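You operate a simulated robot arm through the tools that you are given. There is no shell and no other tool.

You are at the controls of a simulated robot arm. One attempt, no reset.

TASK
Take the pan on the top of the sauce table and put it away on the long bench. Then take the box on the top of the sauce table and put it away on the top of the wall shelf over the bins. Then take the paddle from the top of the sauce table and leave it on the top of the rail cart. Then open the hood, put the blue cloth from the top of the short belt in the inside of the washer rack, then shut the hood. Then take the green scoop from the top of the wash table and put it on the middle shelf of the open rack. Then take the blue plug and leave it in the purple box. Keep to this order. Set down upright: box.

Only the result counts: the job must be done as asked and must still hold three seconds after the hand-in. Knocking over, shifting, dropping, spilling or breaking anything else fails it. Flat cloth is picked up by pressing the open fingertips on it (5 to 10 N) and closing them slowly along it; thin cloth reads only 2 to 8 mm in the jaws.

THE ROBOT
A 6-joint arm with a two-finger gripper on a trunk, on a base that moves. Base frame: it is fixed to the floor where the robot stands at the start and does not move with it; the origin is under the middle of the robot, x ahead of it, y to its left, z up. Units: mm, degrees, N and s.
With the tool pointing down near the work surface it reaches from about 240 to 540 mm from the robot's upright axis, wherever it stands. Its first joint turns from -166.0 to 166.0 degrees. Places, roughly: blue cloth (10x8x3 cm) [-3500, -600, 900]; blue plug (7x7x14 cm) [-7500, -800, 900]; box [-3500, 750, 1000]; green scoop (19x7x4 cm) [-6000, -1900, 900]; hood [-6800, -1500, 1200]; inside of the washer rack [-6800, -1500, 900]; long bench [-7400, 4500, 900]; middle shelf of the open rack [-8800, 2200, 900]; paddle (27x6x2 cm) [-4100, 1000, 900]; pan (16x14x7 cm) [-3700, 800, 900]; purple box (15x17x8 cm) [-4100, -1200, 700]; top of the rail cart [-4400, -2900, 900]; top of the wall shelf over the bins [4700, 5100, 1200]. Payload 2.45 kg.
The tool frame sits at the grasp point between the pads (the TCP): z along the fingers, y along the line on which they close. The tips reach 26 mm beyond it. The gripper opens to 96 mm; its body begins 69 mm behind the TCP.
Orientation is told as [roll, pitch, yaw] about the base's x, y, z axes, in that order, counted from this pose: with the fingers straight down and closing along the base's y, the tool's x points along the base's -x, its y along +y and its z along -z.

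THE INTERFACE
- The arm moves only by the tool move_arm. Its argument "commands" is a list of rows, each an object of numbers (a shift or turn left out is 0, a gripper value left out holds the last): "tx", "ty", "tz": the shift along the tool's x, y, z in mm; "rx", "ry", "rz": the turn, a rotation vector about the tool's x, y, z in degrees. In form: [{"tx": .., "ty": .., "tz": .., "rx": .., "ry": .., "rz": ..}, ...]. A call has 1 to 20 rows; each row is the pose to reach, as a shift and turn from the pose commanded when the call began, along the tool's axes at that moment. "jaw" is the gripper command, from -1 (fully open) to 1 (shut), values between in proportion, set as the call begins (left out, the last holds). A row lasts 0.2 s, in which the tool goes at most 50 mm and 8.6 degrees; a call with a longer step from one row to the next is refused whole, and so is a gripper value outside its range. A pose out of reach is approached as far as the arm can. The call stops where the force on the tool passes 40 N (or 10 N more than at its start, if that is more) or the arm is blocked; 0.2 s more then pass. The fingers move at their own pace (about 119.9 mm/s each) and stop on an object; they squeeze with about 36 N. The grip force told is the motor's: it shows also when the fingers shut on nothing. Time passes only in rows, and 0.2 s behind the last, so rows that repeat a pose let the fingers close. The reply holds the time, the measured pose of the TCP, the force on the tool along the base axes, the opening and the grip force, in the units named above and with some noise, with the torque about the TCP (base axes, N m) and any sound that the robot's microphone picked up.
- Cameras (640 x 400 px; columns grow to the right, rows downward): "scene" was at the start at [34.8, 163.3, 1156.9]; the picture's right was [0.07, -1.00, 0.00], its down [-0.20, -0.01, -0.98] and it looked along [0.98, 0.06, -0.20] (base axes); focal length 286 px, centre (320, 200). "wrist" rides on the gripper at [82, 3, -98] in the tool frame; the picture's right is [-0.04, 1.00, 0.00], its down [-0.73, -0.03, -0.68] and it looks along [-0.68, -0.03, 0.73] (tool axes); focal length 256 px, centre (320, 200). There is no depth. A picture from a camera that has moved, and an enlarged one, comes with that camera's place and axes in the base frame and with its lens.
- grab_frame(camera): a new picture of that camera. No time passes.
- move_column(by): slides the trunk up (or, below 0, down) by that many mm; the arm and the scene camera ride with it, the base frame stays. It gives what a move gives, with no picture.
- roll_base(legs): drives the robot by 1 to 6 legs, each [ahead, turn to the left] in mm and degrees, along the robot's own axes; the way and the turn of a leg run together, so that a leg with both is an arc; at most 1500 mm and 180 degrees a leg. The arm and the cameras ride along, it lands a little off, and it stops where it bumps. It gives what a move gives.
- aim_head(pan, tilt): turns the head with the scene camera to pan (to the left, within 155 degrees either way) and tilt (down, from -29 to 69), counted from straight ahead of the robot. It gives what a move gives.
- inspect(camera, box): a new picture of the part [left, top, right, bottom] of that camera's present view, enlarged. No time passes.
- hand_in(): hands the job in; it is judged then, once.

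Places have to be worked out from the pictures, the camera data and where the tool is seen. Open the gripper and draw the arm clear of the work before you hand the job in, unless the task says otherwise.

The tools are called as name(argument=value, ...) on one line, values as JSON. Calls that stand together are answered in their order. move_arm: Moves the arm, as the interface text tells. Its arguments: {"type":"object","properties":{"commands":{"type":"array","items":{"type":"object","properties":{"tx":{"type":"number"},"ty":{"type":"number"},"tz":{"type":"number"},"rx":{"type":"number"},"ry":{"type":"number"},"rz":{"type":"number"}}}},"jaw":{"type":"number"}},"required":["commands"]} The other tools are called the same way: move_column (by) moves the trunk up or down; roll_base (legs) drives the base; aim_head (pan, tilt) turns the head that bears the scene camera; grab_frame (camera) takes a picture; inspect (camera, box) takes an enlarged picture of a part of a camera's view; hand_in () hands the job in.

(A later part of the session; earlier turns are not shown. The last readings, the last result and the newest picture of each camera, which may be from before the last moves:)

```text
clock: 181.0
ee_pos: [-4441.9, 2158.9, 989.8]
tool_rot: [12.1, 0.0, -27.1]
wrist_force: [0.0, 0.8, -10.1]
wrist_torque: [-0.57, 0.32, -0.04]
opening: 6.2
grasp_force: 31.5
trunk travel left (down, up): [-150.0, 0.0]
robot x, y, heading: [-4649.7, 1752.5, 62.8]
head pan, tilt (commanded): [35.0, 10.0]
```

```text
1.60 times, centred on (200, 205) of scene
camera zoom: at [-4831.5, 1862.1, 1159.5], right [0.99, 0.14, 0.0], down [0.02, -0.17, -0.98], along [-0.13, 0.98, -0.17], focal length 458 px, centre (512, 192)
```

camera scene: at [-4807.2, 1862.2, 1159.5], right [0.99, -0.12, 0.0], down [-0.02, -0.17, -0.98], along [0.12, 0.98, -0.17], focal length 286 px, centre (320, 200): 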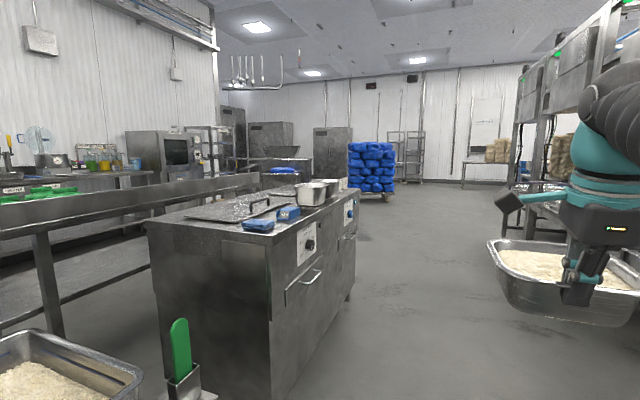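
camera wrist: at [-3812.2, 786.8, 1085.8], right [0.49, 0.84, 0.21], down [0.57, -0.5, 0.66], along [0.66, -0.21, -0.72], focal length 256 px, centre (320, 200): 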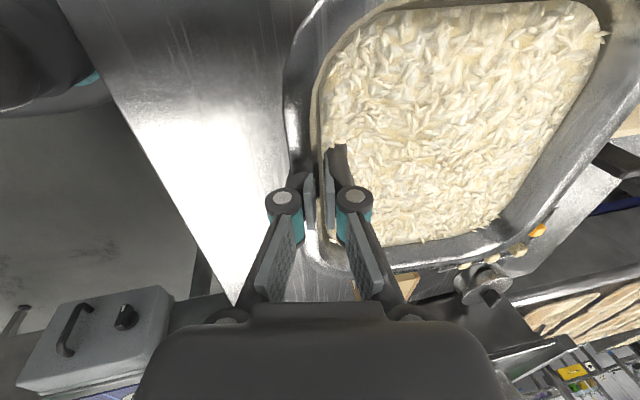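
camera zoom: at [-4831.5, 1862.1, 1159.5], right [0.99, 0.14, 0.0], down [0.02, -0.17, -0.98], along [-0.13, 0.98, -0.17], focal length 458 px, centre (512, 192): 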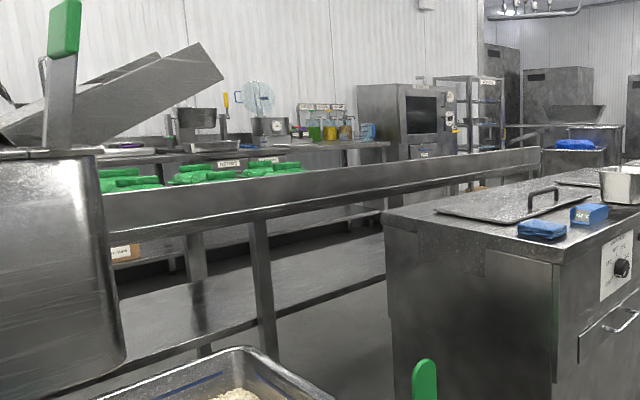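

The long bench is the one along the far wall (pots, jars), behind an island bench. The access is around the island's right end; the aisle ahead is clear, so I drive 2650 mm along it and look left.

roll_base(legs=[[1400, -1], [1250, 0]])

aim_head(pan=95, tilt=12)

grab_frame(camera="scene")

aim_head(pan=50, tilt=12)

grab_frame(camera="scene")

aim_head(pan=0, tilt=12)

grab_frame(camera="scene")

```text
clock: 193.7
ee_pos: [-3150.7, 4417.3, 988.5]
tool_rot: [11.9, -0.1, -30.1]
wrist_force: [0.4, -0.4, -8.9]
wrist_torque: [-0.54, 0.39, 0.0]
opening: 6.2
grasp_force: 32.0
trunk travel left (down, up): [-150.0, 0.0]
robot x, y, heading: [-3383.8, 4021.7, 59.8]
head pan, tilt (commanded): [35.0, 10.0]
```

```text
clock: 195.0
ee_pos: [-3150.5, 4418.7, 988.3]
tool_rot: [12.1, 0.0, -30.1]
wrist_force: [0.3, -0.3, -8.6]
wrist_torque: [-0.53, 0.37, -0.01]
opening: 5.9
grasp_force: 32.0
trunk travel left (down, up): [-150.0, 0.0]
robot x, y, heading: [-3382.2, 4017.6, 59.9]
head pan, tilt (commanded): [95.0, 12.0]
```

```text
taken
camera scene: at [-3630.1, 4087.0, 1156.3], right [0.42, 0.91, 0.0], down [0.19, -0.09, -0.98], along [-0.89, 0.41, -0.21], focal length 286 px, centre (320, 200)
```

scene: 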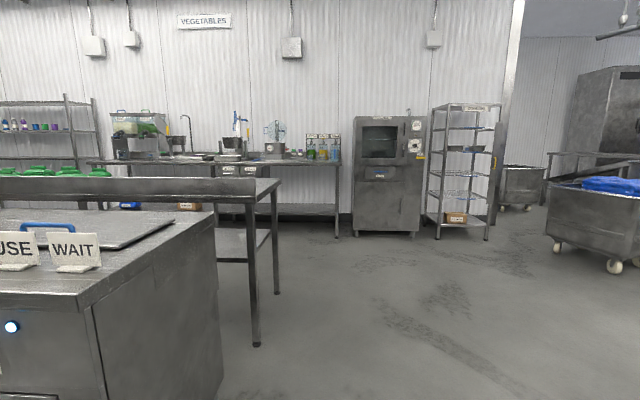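

```text
clock: 196.1
ee_pos: [-3150.2, 4417.8, 988.7]
tool_rot: [12.1, 0.0, -30.1]
wrist_force: [-1.1, 0.6, -9.2]
wrist_torque: [-0.55, 0.35, -0.01]
opening: 5.9
grasp_force: 31.8
trunk travel left (down, up): [-150.0, 0.0]
robot x, y, heading: [-3379.2, 4019.7, 59.9]
head pan, tilt (commanded): [50.0, 12.0]
```

```text
taken
camera scene: at [-3577.6, 4135.1, 1156.2], right [0.94, 0.34, 0.0], down [0.07, -0.2, -0.98], along [-0.33, 0.92, -0.21], focal length 286 px, centre (320, 200)
```

scene: 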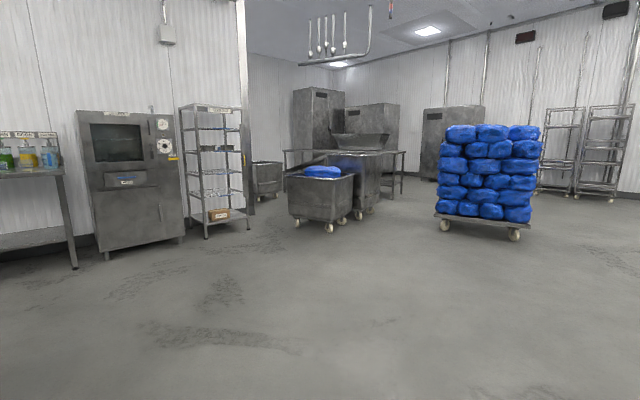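

```text
clock: 197.3
ee_pos: [-3149.8, 4418.5, 989.0]
tool_rot: [12.1, 0.0, -30.1]
wrist_force: [0.6, 0.2, -9.8]
wrist_torque: [-0.56, 0.37, -0.04]
opening: 5.9
grasp_force: 32.2
trunk travel left (down, up): [-150.0, 0.0]
robot x, y, heading: [-3381.1, 4019.9, 60.0]
head pan, tilt (commanded): [0.0, 12.0]
```

```text
taken
camera scene: at [-3499.1, 4128.2, 1156.2], right [0.87, -0.5, 0.0], down [-0.1, -0.18, -0.98], along [0.49, 0.85, -0.21], focal length 286 px, centre (320, 200)
```

scene: 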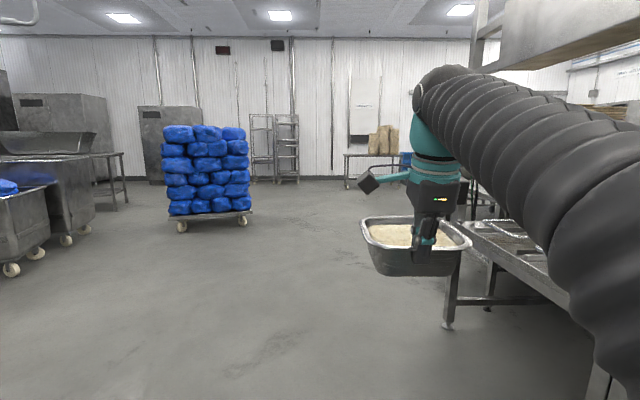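

The long bench stands along the far wall, right end near (-6490, 5620); the aisle behind the island is about 1.2 m wide. I turn left and drive 2350 mm toward it.

roll_base(legs=[[0, 89.5], [1200, 0], [1150, 0]])

aim_head(pan=40, tilt=20)

grab_frame(camera="scene")

aim_head(pan=15, tilt=20)

grab_frame(camera="scene")

```text
clock: 212.7
ee_pos: [-5825.1, 5461.1, 988.1]
tool_rot: [12.2, 0.0, 60.0]
wrist_force: [0.0, 0.2, -9.9]
wrist_torque: [-0.37, -0.57, 0.01]
opening: 6.1
grasp_force: 32.0
trunk travel left (down, up): [-150.0, 0.0]
robot x, y, heading: [-5423.0, 5228.1, 150.2]
head pan, tilt (commanded): [0.0, 12.0]
```

```text
clock: 213.8
ee_pos: [-5823.6, 5461.4, 988.6]
tool_rot: [12.1, 0.1, 60.0]
wrist_force: [-0.9, 0.2, -8.2]
wrist_torque: [-0.33, -0.55, 0.01]
opening: 6.3
grasp_force: 32.4
trunk travel left (down, up): [-150.0, 0.0]
robot x, y, heading: [-5425.7, 5224.5, 150.0]
head pan, tilt (commanded): [40.0, 20.0]
```

```text
taken
camera scene: at [-5544.0, 5047.4, 1143.2], right [-0.17, 0.98, 0.0], down [0.34, 0.06, -0.94], along [-0.93, -0.16, -0.34], focal length 286 px, centre (320, 200)
```

scene: 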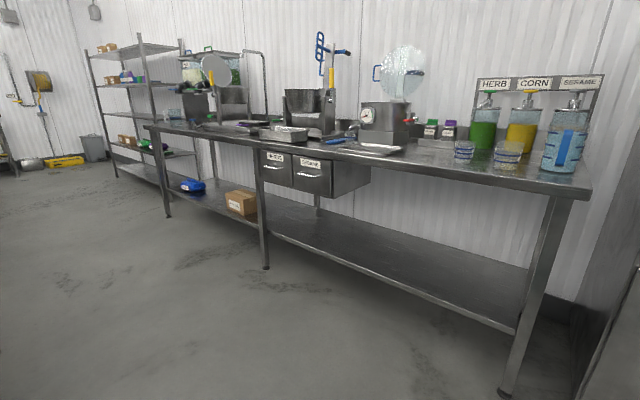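

```text
clock: 214.7
ee_pos: [-5825.1, 5460.6, 987.7]
tool_rot: [12.1, 0.0, 60.0]
wrist_force: [0.1, 0.7, -8.9]
wrist_torque: [-0.36, -0.57, 0.0]
opening: 5.9
grasp_force: 31.9
trunk travel left (down, up): [-150.0, 0.0]
robot x, y, heading: [-5425.9, 5230.8, 149.7]
head pan, tilt (commanded): [15.0, 20.0]
```

```text
taken
camera scene: at [-5542.3, 5087.5, 1143.2], right [0.26, 0.97, 0.0], down [0.33, -0.09, -0.94], along [-0.91, 0.24, -0.34], focal length 286 px, centre (320, 200)
```

scene: 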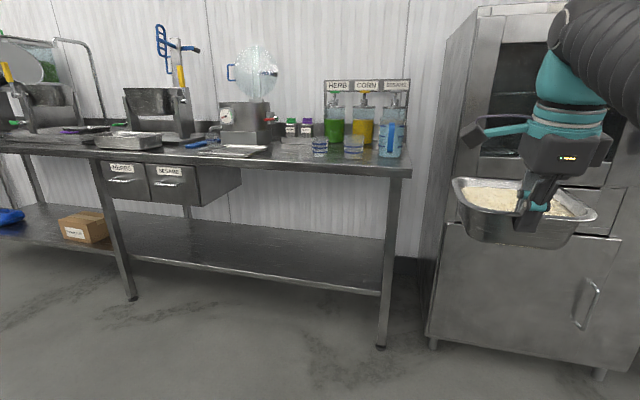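

I zoom on the bench top to find a free spot for the pan.

inspect(camera="scene", box=[60, 60, 440, 220])

aim_head(pan=40, tilt=20)

inspect(camera="scene", box=[130, 80, 450, 220])

```text
1.68 times, centred on (250, 140) of scene
camera zoom: at [-5542.3, 5087.5, 1143.2], right [0.26, 0.97, 0.0], down [0.33, -0.09, -0.94], along [-0.91, 0.24, -0.34], focal length 482 px, centre (438, 301)
```

zoom: 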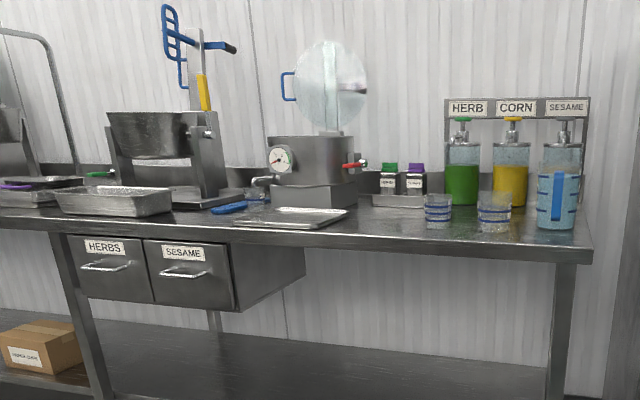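

```text
clock: 215.6
ee_pos: [-5826.6, 5461.1, 989.6]
tool_rot: [12.2, 0.1, 60.0]
wrist_force: [0.0, 0.2, -9.6]
wrist_torque: [-0.4, -0.57, 0.0]
opening: 6.1
grasp_force: 32.0
trunk travel left (down, up): [-150.0, 0.0]
robot x, y, heading: [-5428.1, 5228.2, 150.0]
head pan, tilt (commanded): [40.0, 20.0]
```

```text
2.00 times, centred on (290, 150) of scene
camera zoom: at [-5544.0, 5047.4, 1143.2], right [-0.17, 0.98, 0.0], down [0.34, 0.06, -0.94], along [-0.93, -0.16, -0.34], focal length 572 px, centre (380, 300)
```

zoom: 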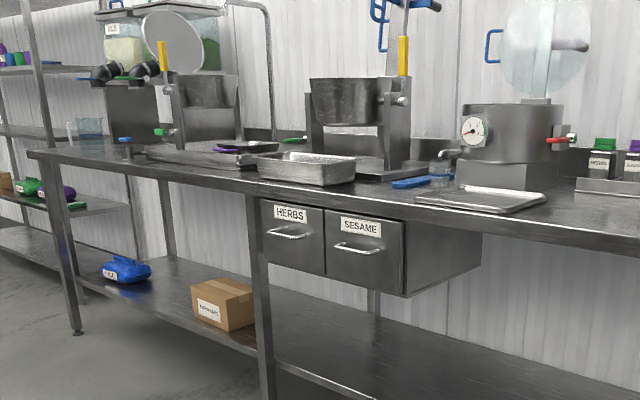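

The gap near the jars is tight, but the bench's far left end looks free. I retract the arm so the pan stays close, then drive through the aisle along the bench toward its left end.

move_arm(commands=[{"ty": -15, "tz": -3}, {"ty": -35, "tz": -7}, {"ty": -60, "tz": -13}, {"ty": -85, "tz": -18}, {"ty": -110, "tz": -23}, {"ty": -130, "tz": -27}, {"ty": -130, "tz": -27}])

roll_base(legs=[[0, 57], [880, 0], [0, 32.5], [900, 0]])

aim_head(pan=-50, tilt=20)

grab_frame(camera="scene")

aim_head(pan=0, tilt=20)

grab_frame(camera="scene")

```text
clock: 217.2
ee_pos: [-5709.1, 5395.5, 988.2]
tool_rot: [11.9, 0.0, 60.0]
wrist_force: [-1.2, -0.2, -8.7]
wrist_torque: [-0.34, -0.59, 0.01]
opening: 6.1
grasp_force: 32.2
trunk travel left (down, up): [-150.0, 0.0]
robot x, y, heading: [-5425.9, 5232.1, 150.1]
head pan, tilt (commanded): [40.0, 20.0]
```

```text
clock: 230.2
ee_pos: [-6794.8, 3749.2, 987.7]
tool_rot: [12.1, 0.0, 151.0]
wrist_force: [-0.1, -0.1, -9.4]
wrist_torque: [0.61, -0.38, 0.0]
opening: 6.0
grasp_force: 31.5
trunk travel left (down, up): [-150.0, 0.0]
robot x, y, heading: [-6632.9, 4036.3, -119.1]
head pan, tilt (commanded): [40.0, 20.0]
```

```text
clock: 231.9
ee_pos: [-6794.7, 3751.2, 987.3]
tool_rot: [12.1, 0.1, 151.1]
wrist_force: [0.8, 0.7, -9.4]
wrist_torque: [0.57, -0.34, -0.02]
opening: 6.2
grasp_force: 31.7
trunk travel left (down, up): [-150.0, 0.0]
robot x, y, heading: [-6633.9, 4033.1, -119.0]
head pan, tilt (commanded): [-50.0, 20.0]
```

```text
taken
camera scene: at [-6557.1, 3993.2, 1143.2], right [-0.19, 0.98, 0.0], down [0.34, 0.07, -0.94], along [-0.92, -0.18, -0.34], focal length 286 px, centre (320, 200)
```

scene: 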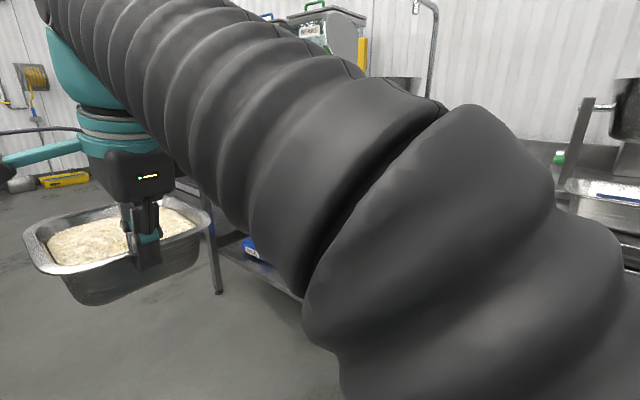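

```text
clock: 233.1
ee_pos: [-6794.3, 3750.6, 987.1]
tool_rot: [12.1, 0.1, 151.0]
wrist_force: [0.0, -0.3, -9.5]
wrist_torque: [0.56, -0.36, 0.01]
opening: 5.9
grasp_force: 31.8
trunk travel left (down, up): [-150.0, 0.0]
robot x, y, heading: [-6631.9, 4033.8, -118.5]
head pan, tilt (commanded): [0.0, 20.0]
```

```text
taken
camera scene: at [-6510.8, 3929.7, 1143.2], right [-0.88, 0.48, 0.0], down [0.17, 0.3, -0.94], along [-0.45, -0.82, -0.34], focal length 286 px, centre (320, 200)
```

scene: 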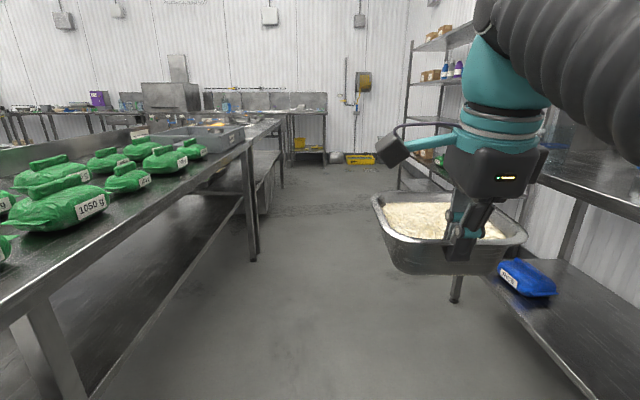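

The aisle runs on to the open rack. The bench's left end is at about (-7890, 3100); I go forward 950 mm and turn right to face it.

roll_base(legs=[[950, 0], [0, -88]])

aim_head(pan=10, tilt=25)

grab_frame(camera="scene")

aim_head(pan=40, tilt=25)

grab_frame(camera="scene")

grab_frame(camera="wrist")

```text
clock: 241.9
ee_pos: [-7387.7, 3354.6, 988.0]
tool_rot: [12.2, 0.0, 60.3]
wrist_force: [0.8, 1.2, -9.2]
wrist_torque: [-0.38, -0.57, 0.02]
opening: 6.0
grasp_force: 31.8
trunk travel left (down, up): [-150.0, 0.0]
robot x, y, heading: [-7103.1, 3185.7, 150.2]
head pan, tilt (commanded): [0.0, 20.0]
```

```text
clock: 242.7
ee_pos: [-7387.6, 3354.8, 987.7]
tool_rot: [12.0, 0.1, 60.1]
wrist_force: [0.3, 1.3, -8.5]
wrist_torque: [-0.35, -0.58, -0.02]
opening: 5.9
grasp_force: 32.3
trunk travel left (down, up): [-150.0, 0.0]
robot x, y, heading: [-7103.9, 3189.6, 150.5]
head pan, tilt (commanded): [10.0, 25.0]
```

```text
taken
camera scene: at [-7215.7, 3054.2, 1135.1], right [0.34, 0.94, 0.0], down [0.4, -0.14, -0.91], along [-0.85, 0.31, -0.42], focal length 286 px, centre (320, 200)
```

scene: 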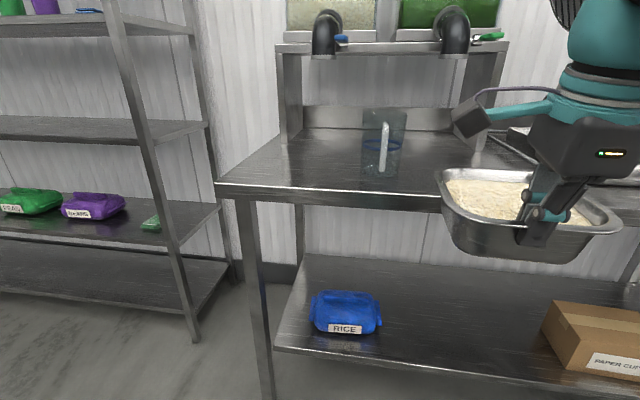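

```text
clock: 243.6
ee_pos: [-7387.8, 3354.8, 988.4]
tool_rot: [11.9, -0.1, 60.1]
wrist_force: [0.1, -0.2, -8.8]
wrist_torque: [-0.32, -0.58, -0.03]
opening: 5.8
grasp_force: 31.7
trunk travel left (down, up): [-150.0, 0.0]
robot x, y, heading: [-7108.6, 3189.5, 150.0]
head pan, tilt (commanded): [40.0, 25.0]
```

```text
taken
camera scene: at [-7219.7, 3006.7, 1135.1], right [-0.18, 0.98, 0.0], down [0.42, 0.07, -0.91], along [-0.89, -0.16, -0.42], focal length 286 px, centre (320, 200)
```

scene: 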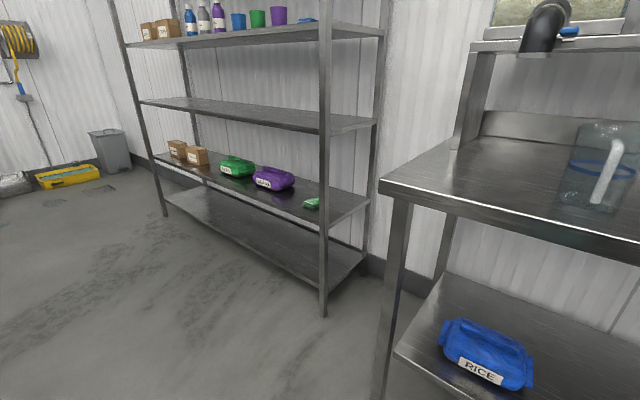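

```text
taken
camera wrist: at [-7413.5, 3274.5, 1084.3], right [-0.83, 0.52, 0.21], down [0.51, 0.55, 0.66], along [0.23, 0.65, -0.72], focal length 256 px, centre (320, 200)
```

wrist: 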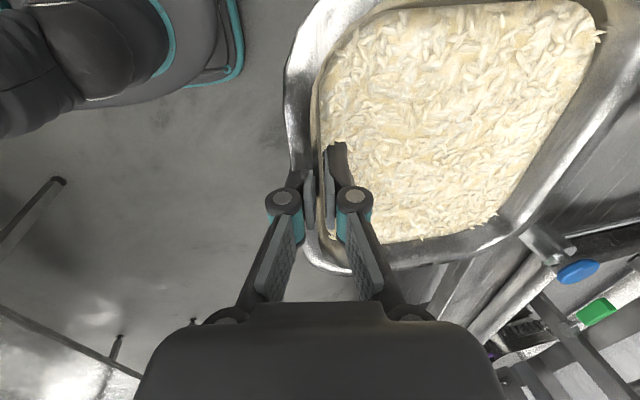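

The bench's left end is free, from its corner to a clear jug; bench top z≈859. I shift the robot about 330 mm left so the free spot is straight ahead.

roll_base(legs=[[0, 64], [360, 0], [0, -64]])

aim_head(pan=5, tilt=30)

grab_frame(camera="scene")

aim_head(pan=35, tilt=30)

grab_frame(camera="scene")

```text
clock: 251.5
ee_pos: [-7680.5, 3163.6, 987.1]
tool_rot: [11.9, 0.0, 58.8]
wrist_force: [0.9, 0.5, -9.6]
wrist_torque: [-0.36, -0.58, 0.0]
opening: 5.8
grasp_force: 32.1
trunk travel left (down, up): [-150.0, 0.0]
robot x, y, heading: [-7397.5, 2996.0, 149.0]
head pan, tilt (commanded): [40.0, 25.0]
```

```text
clock: 252.5
ee_pos: [-7681.2, 3165.4, 987.1]
tool_rot: [12.0, -0.1, 58.8]
wrist_force: [-0.4, 0.0, -9.5]
wrist_torque: [-0.36, -0.55, 0.03]
opening: 6.1
grasp_force: 32.1
trunk travel left (down, up): [-150.0, 0.0]
robot x, y, heading: [-7405.0, 2995.8, 149.0]
head pan, tilt (commanded): [5.0, 30.0]
```

```text
taken
camera scene: at [-7511.9, 2866.4, 1127.1], right [0.44, 0.9, 0.0], down [0.45, -0.22, -0.87], along [-0.78, 0.38, -0.5], focal length 286 px, centre (320, 200)
```

scene: 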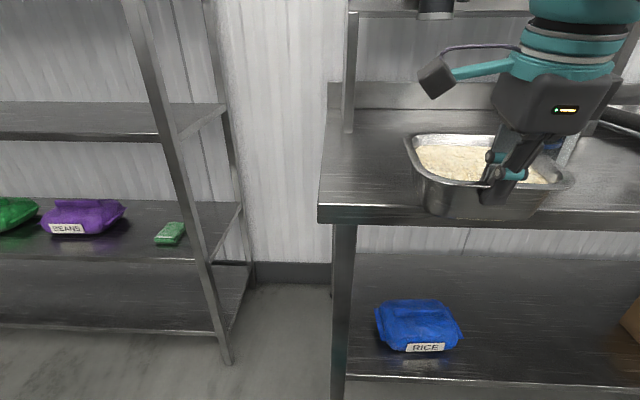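

```text
clock: 253.5
ee_pos: [-7681.3, 3164.1, 987.6]
tool_rot: [12.0, 0.0, 58.8]
wrist_force: [0.3, -0.8, -8.8]
wrist_torque: [-0.39, -0.53, 0.02]
opening: 5.7
grasp_force: 32.0
trunk travel left (down, up): [-150.0, 0.0]
robot x, y, heading: [-7401.7, 2991.2, 148.8]
head pan, tilt (commanded): [35.0, 30.0]
```

```text
taken
camera scene: at [-7520.8, 2820.6, 1127.1], right [-0.07, 1.0, 0.0], down [0.5, 0.03, -0.87], along [-0.86, -0.06, -0.5], focal length 286 px, centre (320, 200)
```

scene: 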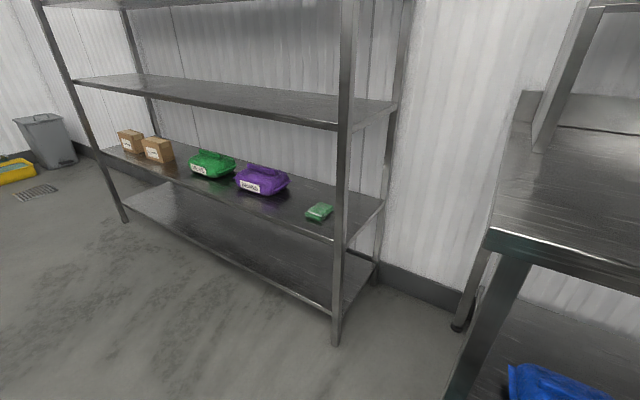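

Bench corner is 477 mm ahead at 237 mm left; the jug is 110 mm right or more. I drive 160 mm forward and look from the wrist and head before lowering.

roll_base(legs=[[155, 0]])

move_arm(commands=[{"tx": 20, "ty": 15, "tz": 3}, {"tx": 40, "ty": 30, "tz": 6}, {"tx": 40, "ty": 50, "tz": 11}, {"tx": 40, "ty": 50, "tz": 11}])

aim_head(pan=-5, tilt=35)

grab_frame(camera="scene")

grab_frame(camera="wrist")

```text
clock: 254.9
ee_pos: [-7812.5, 3244.0, 987.6]
tool_rot: [12.0, 0.0, 58.9]
wrist_force: [0.1, 0.2, -10.5]
wrist_torque: [-0.37, -0.54, 0.01]
opening: 5.9
grasp_force: 32.1
trunk travel left (down, up): [-150.0, 0.0]
robot x, y, heading: [-7534.0, 3072.3, 148.9]
head pan, tilt (commanded): [35.0, 30.0]
```

```text
clock: 255.9
ee_pos: [-7878.1, 3234.2, 986.0]
tool_rot: [12.0, -0.1, 58.8]
wrist_force: [0.7, -0.5, -9.6]
wrist_torque: [-0.4, -0.59, 0.0]
opening: 5.9
grasp_force: 32.2
trunk travel left (down, up): [-150.0, 0.0]
robot x, y, heading: [-7529.9, 3072.8, 148.6]
head pan, tilt (commanded): [35.0, 30.0]
```

```text
clock: 256.9
ee_pos: [-7877.1, 3233.1, 984.7]
tool_rot: [11.9, 0.0, 58.9]
wrist_force: [-0.6, 0.3, -10.2]
wrist_torque: [-0.39, -0.54, -0.01]
opening: 6.0
grasp_force: 32.0
trunk travel left (down, up): [-150.0, 0.0]
robot x, y, heading: [-7536.8, 3074.9, 148.9]
head pan, tilt (commanded): [-5.0, 35.0]
```

```text
taken
camera scene: at [-7633.2, 2957.6, 1119.3], right [0.59, 0.81, 0.0], down [0.46, -0.34, -0.82], along [-0.66, 0.48, -0.57], focal length 286 px, centre (320, 200)
```

scene: 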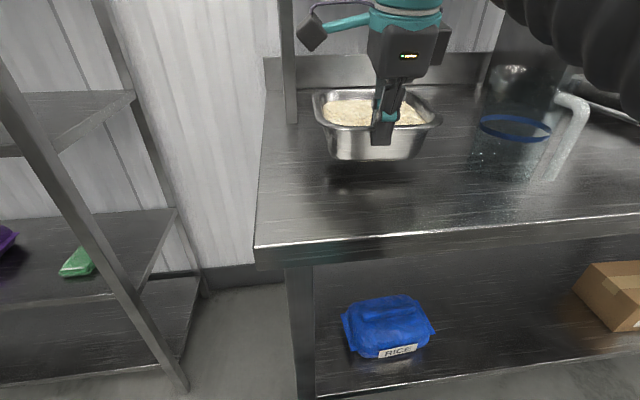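

```text
taken
camera wrist: at [-7905.6, 3154.7, 1082.5], right [-0.82, 0.54, 0.21], down [0.52, 0.54, 0.66], along [0.24, 0.65, -0.72], focal length 256 px, centre (320, 200)
```

wrist: 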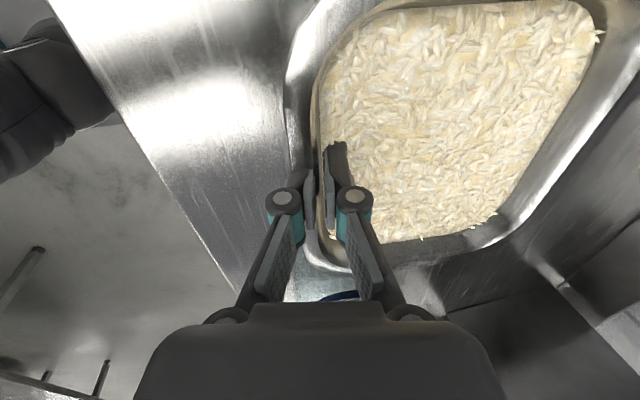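

The pan is over the free spot, clear of the jug. I lower it about 58 mm, then finish slowly with force checks.

move_arm(commands=[{"ty": -2.5, "tz": 12}, {"ty": -5, "tz": 24}, {"ty": -7.5, "tz": 36}, {"ty": -10, "tz": 46}, {"ty": -11.7, "tz": 55}, {"ty": -11.7, "tz": 55}])

move_arm(commands=[{"ty": -0.5, "tz": 2.5}, {"ty": -1, "tz": 5}, {"ty": -1.5, "tz": 7.5}, {"ty": -1.5, "tz": 7.5}])

inspect(camera="scene", box=[240, 60, 600, 260])

```text
clock: 258.3
ee_pos: [-7875.7, 3235.2, 931.2]
tool_rot: [11.9, 0.0, 59.0]
wrist_force: [-1.3, -1.2, 23.0]
wrist_torque: [-0.25, -0.44, 0.01]
opening: 5.7
grasp_force: 31.9
trunk travel left (down, up): [-150.0, 0.0]
robot x, y, heading: [-7533.6, 3074.4, 149.0]
head pan, tilt (commanded): [-5.0, 35.0]
```

```text
clock: 259.0
ee_pos: [-7876.1, 3234.1, 927.9]
tool_rot: [12.5, 0.1, 58.9]
wrist_force: [3.8, -4.3, 13.6]
wrist_torque: [-0.1, -0.68, -0.01]
opening: 6.1
grasp_force: 31.3
trunk travel left (down, up): [-150.0, 0.0]
robot x, y, heading: [-7530.3, 3070.0, 148.9]
head pan, tilt (commanded): [-5.0, 35.0]
stopped in row 3: the force on the tool passed its limit at 44 N (the readings are from after the stop); the commanded pose is now the measured one
```

```text
1.78 times, centred on (420, 160) of scene
camera zoom: at [-7632.2, 2957.1, 1119.0], right [0.59, 0.81, 0.0], down [0.46, -0.34, -0.82], along [-0.66, 0.48, -0.57], focal length 509 px, centre (142, 271)
```

zoom: 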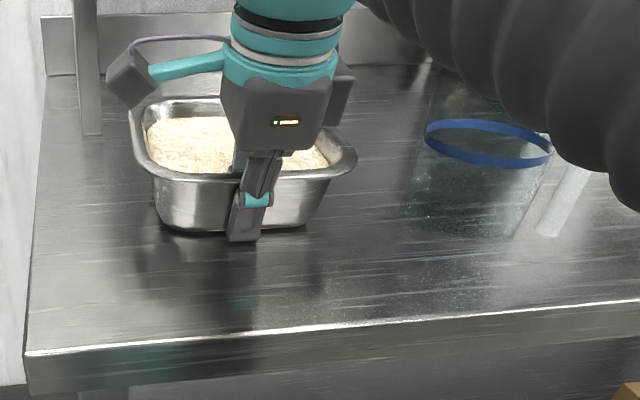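

Contact came a little earlier than expected but the pan sits flat on the bench. I relieve the pressure, open the jaws and withdraw upward.

move_arm(commands=[{"tz": -2}, {"tz": -2}])

move_arm(commands=[{"tz": 0}, {"tz": 0}, {"tz": 0}, {"tz": 0}], jaw=-1)

move_arm(commands=[{"ty": 2, "tz": -10}, {"ty": 4, "tz": -20}, {"ty": 7, "tz": -35}, {"ty": 11, "tz": -50}, {"ty": 11, "tz": -60}, {"ty": 11, "tz": -60}])

inspect(camera="scene", box=[240, 60, 600, 260])

grab_frame(camera="wrist")

```text
clock: 259.6
ee_pos: [-7877.0, 3235.5, 929.0]
tool_rot: [12.1, 0.0, 58.8]
wrist_force: [0.4, -1.0, -3.6]
wrist_torque: [-0.45, -0.49, 0.04]
opening: 5.9
grasp_force: 32.6
trunk travel left (down, up): [-150.0, 0.0]
robot x, y, heading: [-7534.5, 3075.2, 148.9]
head pan, tilt (commanded): [-5.0, 35.0]
```

```text
clock: 260.6
ee_pos: [-7875.0, 3235.0, 929.8]
tool_rot: [12.3, -0.1, 58.9]
wrist_force: [-0.3, 0.4, -1.1]
wrist_torque: [-0.02, 0.01, 0.02]
opening: 95.9
grasp_force: 0.0
trunk travel left (down, up): [-150.0, 0.0]
robot x, y, heading: [-7530.4, 3074.6, 149.0]
head pan, tilt (commanded): [-5.0, 35.0]
```

```text
clock: 262.0
ee_pos: [-7876.7, 3235.5, 990.8]
tool_rot: [12.3, 0.0, 58.9]
wrist_force: [-0.3, 0.0, -0.3]
wrist_torque: [-0.03, -0.01, -0.01]
opening: 96.2
grasp_force: 0.0
trunk travel left (down, up): [-150.0, 0.0]
robot x, y, heading: [-7531.7, 3072.9, 148.9]
head pan, tilt (commanded): [-5.0, 35.0]
```

```text
1.78 times, centred on (420, 160) of scene
camera zoom: at [-7632.8, 2957.5, 1119.4], right [0.59, 0.81, 0.0], down [0.46, -0.34, -0.82], along [-0.66, 0.48, -0.57], focal length 509 px, centre (142, 271)
```

zoom: 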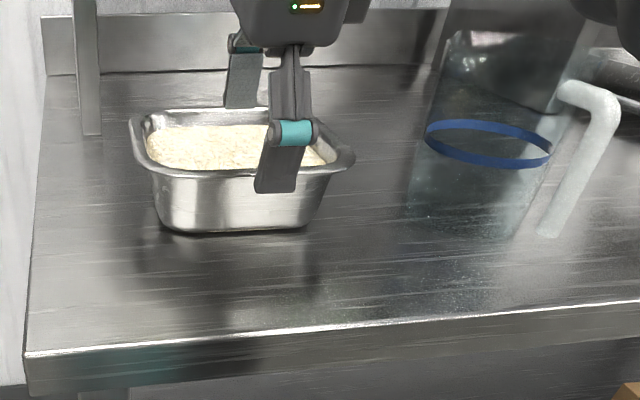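

```text
taken
camera wrist: at [-7903.3, 3156.4, 1087.2], right [-0.81, 0.54, 0.21], down [0.53, 0.54, 0.66], along [0.24, 0.65, -0.72], focal length 256 px, centre (320, 200)
```

wrist: 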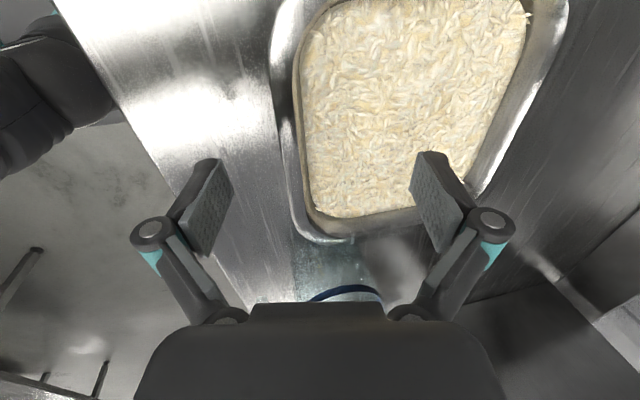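

The pan stands on the long bench and the jaws are clear. I back off, then test in the free aisle whether the arm can hold the tool horizontally and high, since the wall shelf top is at z≈1200.

roll_base(legs=[[-350, 0]])

move_arm(commands=[{"rx": 6}, {"rx": 12}, {"rx": 12}])

aim_head(pan=0, tilt=30)

grab_frame(camera="scene")

```text
clock: 264.3
ee_pos: [-7576.8, 3055.7, 989.6]
tool_rot: [12.3, 0.0, 58.9]
wrist_force: [-0.2, 0.2, 0.2]
wrist_torque: [-0.01, -0.02, 0.01]
opening: 96.1
grasp_force: 0.0
trunk travel left (down, up): [-150.0, 0.0]
robot x, y, heading: [-7237.7, 2889.5, 148.7]
head pan, tilt (commanded): [-5.0, 35.0]
```

```text
clock: 265.1
ee_pos: [-7578.1, 3056.1, 990.6]
tool_rot: [0.2, 0.0, 58.7]
wrist_force: [-0.2, 0.0, 0.3]
wrist_torque: [0.0, -0.04, -0.03]
opening: 95.8
grasp_force: 0.0
trunk travel left (down, up): [-150.0, 0.0]
robot x, y, heading: [-7232.3, 2892.6, 148.8]
head pan, tilt (commanded): [-5.0, 35.0]
```

```text
clock: 265.8
ee_pos: [-7576.2, 3055.8, 990.5]
tool_rot: [0.3, 0.0, 58.8]
wrist_force: [0.0, 0.5, 0.0]
wrist_torque: [0.01, 0.0, 0.0]
opening: 95.9
grasp_force: 0.1
trunk travel left (down, up): [-150.0, 0.0]
robot x, y, heading: [-7232.4, 2891.8, 148.9]
head pan, tilt (commanded): [0.0, 30.0]
```

```text
taken
camera scene: at [-7340.3, 2771.9, 1127.1], right [0.52, 0.86, 0.0], down [0.43, -0.26, -0.87], along [-0.74, 0.45, -0.5], focal length 286 px, centre (320, 200)
```

scene: 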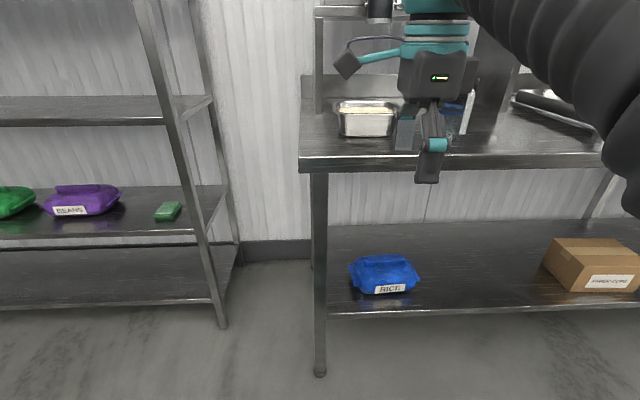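

The pan looks fine on the bench. I rotate the gripper a further 90° and pitch it up in steps to test a horizontal tool posture.

move_arm(commands=[{"rz": 8.2}, {"rz": 16.4}, {"rz": 24.6}, {"rz": 32.8}, {"rz": 41}, {"rz": 49.2}, {"rz": 57.4}, {"rz": 65.6}, {"rz": 73.8}, {"rz": 82}, {"rz": 90}, {"rz": 90}])

move_arm(commands=[{"ry": 8}, {"ry": 16}, {"ry": 24}, {"ry": 32}, {"ry": 40}, {"ry": 48}, {"ry": 56}, {"ry": 64}, {"ry": 72}, {"ry": 80}, {"ry": 88}, {"ry": 90}, {"ry": 90}])

grab_frame(camera="scene")

grab_frame(camera="wrist")

```text
clock: 268.4
ee_pos: [-7532.8, 3118.5, 987.1]
tool_rot: [-0.1, 0.3, -31.1]
wrist_force: [0.2, 0.3, -0.2]
wrist_torque: [-0.02, -0.03, 0.06]
opening: 95.9
grasp_force: 0.0
out of reach, approached as far as the arm can: row 10, 11, 12
trunk travel left (down, up): [-150.0, 0.0]
robot x, y, heading: [-7231.7, 2889.1, 148.7]
head pan, tilt (commanded): [0.0, 30.0]
```

```text
clock: 271.1
ee_pos: [-7530.1, 3122.3, 988.3]
tool_rot: [-177.3, 89.5, 151.4]
wrist_force: [-0.2, 0.5, 0.2]
wrist_torque: [-0.02, 0.03, 0.0]
opening: 96.2
grasp_force: 0.0
trunk travel left (down, up): [-150.0, 0.0]
robot x, y, heading: [-7231.0, 2889.8, 148.7]
head pan, tilt (commanded): [0.0, 30.0]
```

```text
taken
camera scene: at [-7340.3, 2771.8, 1127.2], right [0.52, 0.86, 0.0], down [0.43, -0.26, -0.87], along [-0.74, 0.45, -0.5], focal length 286 px, centre (320, 200)
```

scene: 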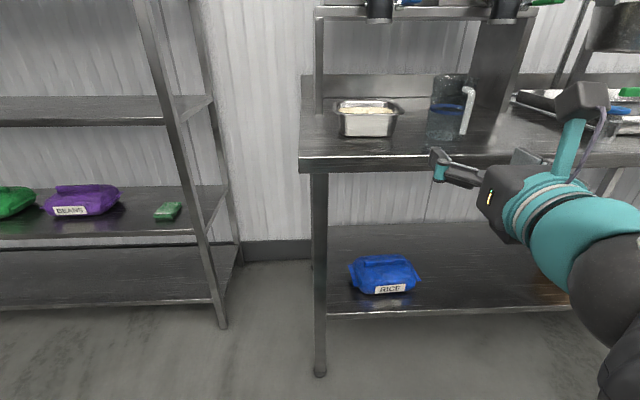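

```text
taken
camera wrist: at [-7443.7, 3072.9, 1071.2], right [0.52, 0.85, -0.04], down [0.56, -0.38, -0.74], along [-0.65, 0.36, -0.67], focal length 256 px, centre (320, 200)
```

wrist: 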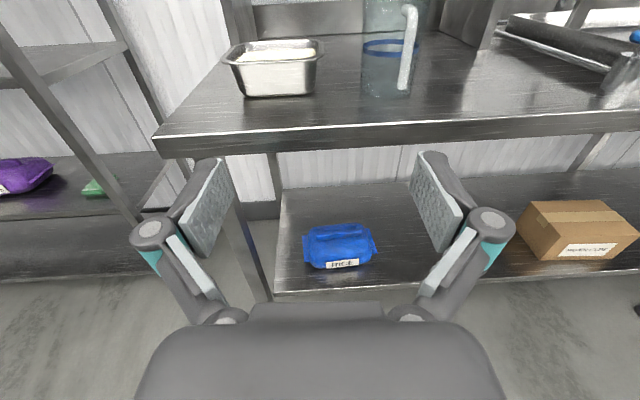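

The horizontal posture works with the camera on top. I test how high it can go: up 280 mm.

move_arm(commands=[{"tx": 40}, {"tx": 80}, {"tx": 120}, {"tx": 160}, {"tx": 200}, {"tx": 240}, {"tx": 280}, {"tx": 280}])

grab_frame(camera="scene")

grab_frame(camera="wrist")

```text
clock: 272.9
ee_pos: [-7528.0, 3120.6, 1266.3]
tool_rot: [-49.1, 89.4, -80.1]
wrist_force: [-0.1, 0.7, -0.4]
wrist_torque: [0.01, -0.02, -0.01]
opening: 96.1
grasp_force: 0.1
trunk travel left (down, up): [-150.0, 0.0]
robot x, y, heading: [-7232.9, 2891.3, 148.8]
head pan, tilt (commanded): [0.0, 30.0]
```

```text
taken
camera scene: at [-7329.5, 2760.6, 1205.5], right [0.47, 0.88, 0.0], down [-0.31, 0.17, -0.94], along [-0.83, 0.44, 0.35], focal length 286 px, centre (320, 200)
```

scene: 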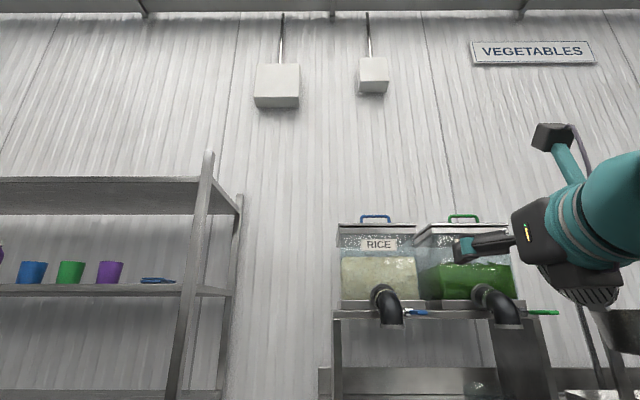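

```text
taken
camera wrist: at [-7442.5, 3073.0, 1348.1], right [0.52, 0.86, -0.05], down [0.57, -0.38, -0.73], along [-0.64, 0.35, -0.68], focal length 256 px, centre (320, 200)
```

wrist: 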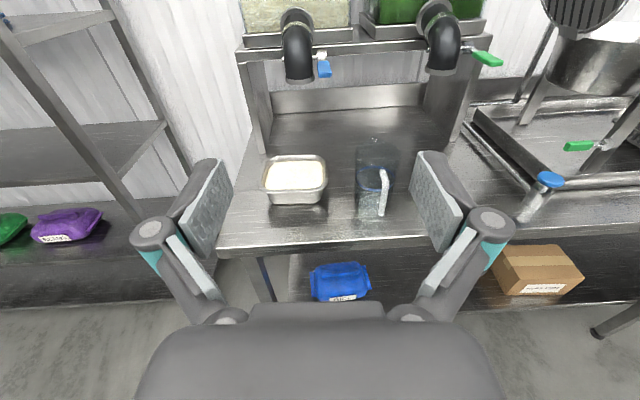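

It reaches z=1266 horizontally. The head view has changed unexpectedly (it looks upward now), so I re-aim it to check that the arm has not touched it.

aim_head(pan=-30, tilt=30)

grab_frame(camera="scene")

```text
clock: 273.9
ee_pos: [-7527.6, 3121.3, 1267.5]
tool_rot: [-54.2, 89.7, -85.2]
wrist_force: [0.1, 0.6, -0.3]
wrist_torque: [0.01, 0.02, -0.01]
opening: 96.1
grasp_force: 0.0
trunk travel left (down, up): [-150.0, 0.0]
robot x, y, heading: [-7235.6, 2891.2, 148.8]
head pan, tilt (commanded): [-30.0, 30.0]
```

```text
taken
camera scene: at [-7328.2, 2760.8, 1206.9], right [0.48, 0.88, 0.0], down [-0.32, 0.18, -0.93], along [-0.81, 0.45, 0.37], focal length 286 px, centre (320, 200)
```

scene: 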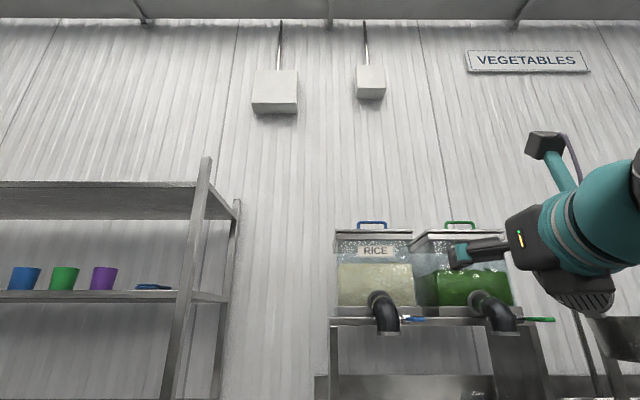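

The raised arm is pushing against the head. I lower the arm again and check that the head is free.

move_arm(commands=[{"tx": -40}, {"tx": -80}, {"tx": -120}, {"tx": -160}, {"tx": -200}, {"tx": -240}, {"tx": -270}, {"tx": -270}])

aim_head(pan=0, tilt=20)

grab_frame(camera="scene")

```text
clock: 275.7
ee_pos: [-7531.9, 3121.5, 1003.4]
tool_rot: [-177.7, 89.8, 151.0]
wrist_force: [-0.9, 0.4, 0.3]
wrist_torque: [0.0, -0.04, 0.0]
opening: 95.9
grasp_force: 0.0
trunk travel left (down, up): [-150.0, 0.0]
robot x, y, heading: [-7235.0, 2890.8, 148.6]
head pan, tilt (commanded): [-30.0, 30.0]
```

```text
clock: 276.6
ee_pos: [-7531.4, 3121.8, 1001.6]
tool_rot: [-178.7, 89.7, 150.2]
wrist_force: [1.1, -0.3, -0.1]
wrist_torque: [-0.01, 0.02, 0.0]
opening: 95.7
grasp_force: 0.1
trunk travel left (down, up): [-150.0, 0.0]
robot x, y, heading: [-7233.7, 2892.2, 148.8]
head pan, tilt (commanded): [0.0, 20.0]
```

```text
taken
camera scene: at [-7342.5, 2773.2, 1143.2], right [0.52, 0.85, 0.0], down [0.29, -0.18, -0.94], along [-0.8, 0.49, -0.34], focal length 286 px, centre (320, 200)
```

scene: 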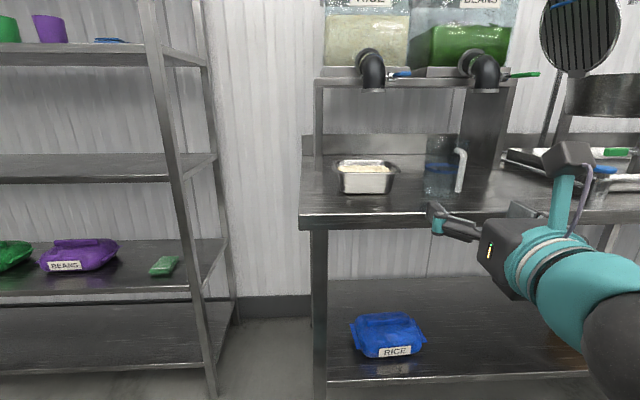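

The head is free again. I look at the arm's wrist and forearm in this posture to judge clearance over a table edge.

aim_head(pan=-40, tilt=40)

grab_frame(camera="scene")

aim_head(pan=-20, tilt=60)

grab_frame(camera="scene")

```text
clock: 277.7
ee_pos: [-7531.1, 3121.3, 1003.5]
tool_rot: [-178.2, 89.8, 150.5]
wrist_force: [-0.6, 0.7, -0.4]
wrist_torque: [0.0, 0.0, 0.01]
opening: 96.1
grasp_force: 0.0
trunk travel left (down, up): [-150.0, 0.0]
robot x, y, heading: [-7231.1, 2893.9, 149.0]
head pan, tilt (commanded): [-40.0, 40.0]
```

```text
taken
camera scene: at [-7290.4, 2805.4, 1111.9], right [0.95, 0.32, 0.0], down [0.21, -0.61, -0.77], along [-0.25, 0.73, -0.64], focal length 286 px, centre (320, 200)
```

scene: 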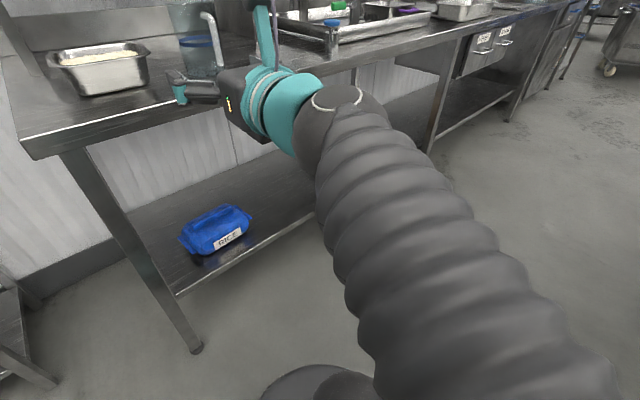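

```text
clock: 278.6
ee_pos: [-7531.2, 3122.3, 1003.0]
tool_rot: [-178.3, 89.8, 150.5]
wrist_force: [0.5, -0.3, 0.5]
wrist_torque: [-0.01, -0.03, 0.03]
opening: 96.3
grasp_force: 0.1
trunk travel left (down, up): [-150.0, 0.0]
robot x, y, heading: [-7237.9, 2890.6, 148.7]
head pan, tilt (commanded): [-20.0, 60.0]
```

```text
taken
camera scene: at [-7304.7, 2777.0, 1085.1], right [0.78, 0.63, 0.0], down [0.54, -0.68, -0.5], along [-0.31, 0.39, -0.87], focal length 286 px, centre (320, 200)
```

scene: 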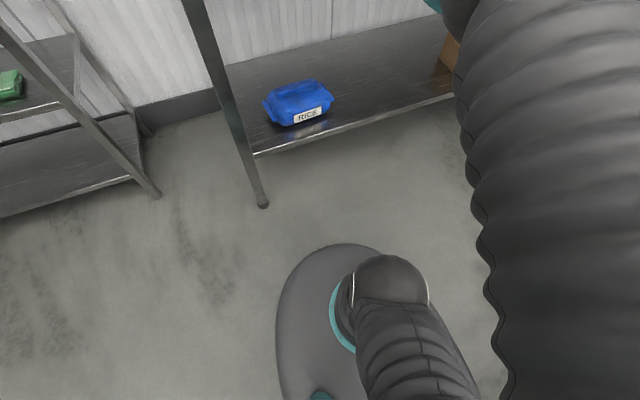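

In this posture the elbow is behind and only the slim wrist reaches forward: good for gripping the box from the side. I now take the left route: turn left, down the aisle past the open rack.

roll_base(legs=[[0, 91], [1400, 0]])

aim_head(pan=0, tilt=20)

grab_frame(camera="scene")

aim_head(pan=50, tilt=20)

grab_frame(camera="scene")

```text
clock: 289.2
ee_pos: [-8259.0, 1461.5, 1003.1]
tool_rot: [-178.1, 89.7, -123.5]
wrist_force: [0.1, 0.0, 0.6]
wrist_torque: [-0.03, 0.02, 0.01]
opening: 96.1
grasp_force: 0.1
trunk travel left (down, up): [-150.0, 0.0]
robot x, y, heading: [-8009.1, 1742.4, -125.2]
head pan, tilt (commanded): [-20.0, 60.0]
```

```text
clock: 290.3
ee_pos: [-8258.3, 1460.7, 1003.1]
tool_rot: [-177.8, 89.7, -123.2]
wrist_force: [0.5, -0.2, -0.5]
wrist_torque: [0.0, 0.03, 0.02]
opening: 96.1
grasp_force: 0.1
trunk travel left (down, up): [-150.0, 0.0]
robot x, y, heading: [-8007.4, 1743.4, -125.3]
head pan, tilt (commanded): [0.0, 20.0]
```

```text
taken
camera scene: at [-7896.6, 1623.5, 1143.1], right [-0.82, 0.58, 0.0], down [0.2, 0.28, -0.94], along [-0.54, -0.77, -0.34], focal length 286 px, centre (320, 200)
```

scene: 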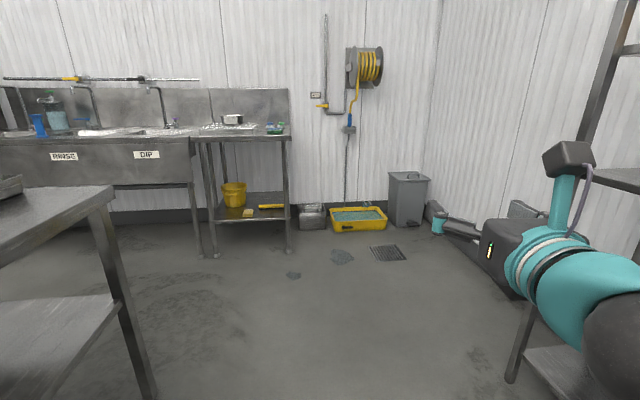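

```text
clock: 291.5
ee_pos: [-8259.4, 1461.2, 1001.8]
tool_rot: [-177.6, 89.6, -122.9]
wrist_force: [0.3, 0.5, -0.4]
wrist_torque: [0.0, -0.02, -0.01]
opening: 96.1
grasp_force: 0.0
trunk travel left (down, up): [-150.0, 0.0]
robot x, y, heading: [-8010.0, 1744.4, -125.3]
head pan, tilt (commanded): [50.0, 20.0]
```

```text
taken
camera scene: at [-7819.1, 1609.4, 1143.2], right [-0.97, -0.25, 0.0], down [-0.09, 0.33, -0.94], along [0.24, -0.91, -0.34], focal length 286 px, centre (320, 200)
```

scene: 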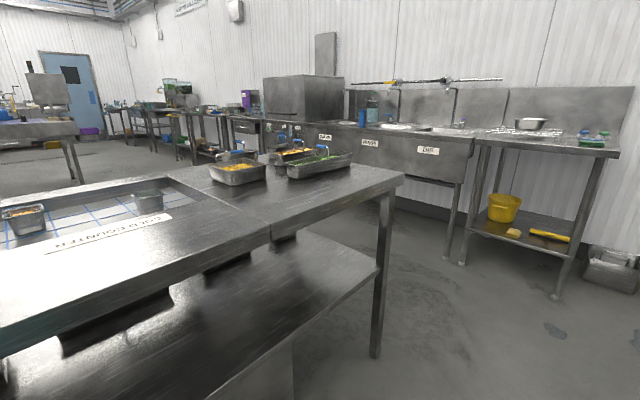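

The turn came out 5° short, still clear. I continue around the end of the vegetable table, keeping ~490 mm from its corner.

roll_base(legs=[[0, 20.5], [1500, 0], [0, 76], [1000, 0]])

aim_head(pan=0, tilt=15)

grab_frame(camera="scene")

```text
clock: 308.2
ee_pos: [-7183.9, -380.1, 1001.6]
tool_rot: [-177.9, 89.7, -24.7]
wrist_force: [0.3, 0.0, 0.9]
wrist_torque: [-0.03, -0.01, 0.0]
opening: 95.8
grasp_force: 0.0
trunk travel left (down, up): [-150.0, 0.0]
robot x, y, heading: [-7499.6, -175.1, -26.6]
head pan, tilt (commanded): [50.0, 20.0]
```

```text
clock: 309.4
ee_pos: [-7184.0, -379.8, 1003.0]
tool_rot: [-177.2, 89.7, -23.9]
wrist_force: [0.1, 0.8, 1.1]
wrist_torque: [0.0, 0.0, -0.02]
opening: 95.9
grasp_force: 0.0
trunk travel left (down, up): [-150.0, 0.0]
robot x, y, heading: [-7496.6, -170.8, -26.5]
head pan, tilt (commanded): [0.0, 15.0]
```

```text
taken
camera scene: at [-7396.1, -48.5, 1151.4], right [-0.45, -0.89, 0.0], down [-0.23, 0.12, -0.97], along [0.86, -0.43, -0.26], focal length 286 px, centre (320, 200)
```

scene: 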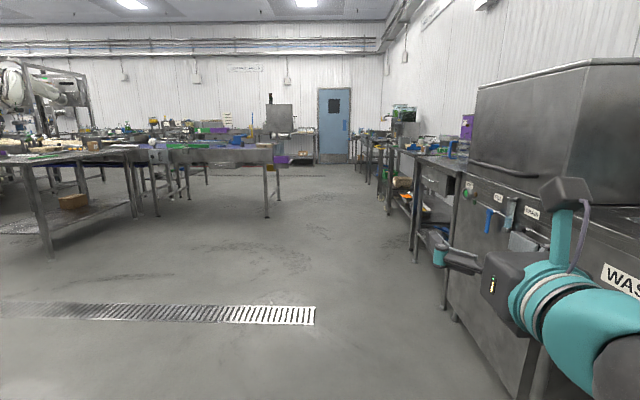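

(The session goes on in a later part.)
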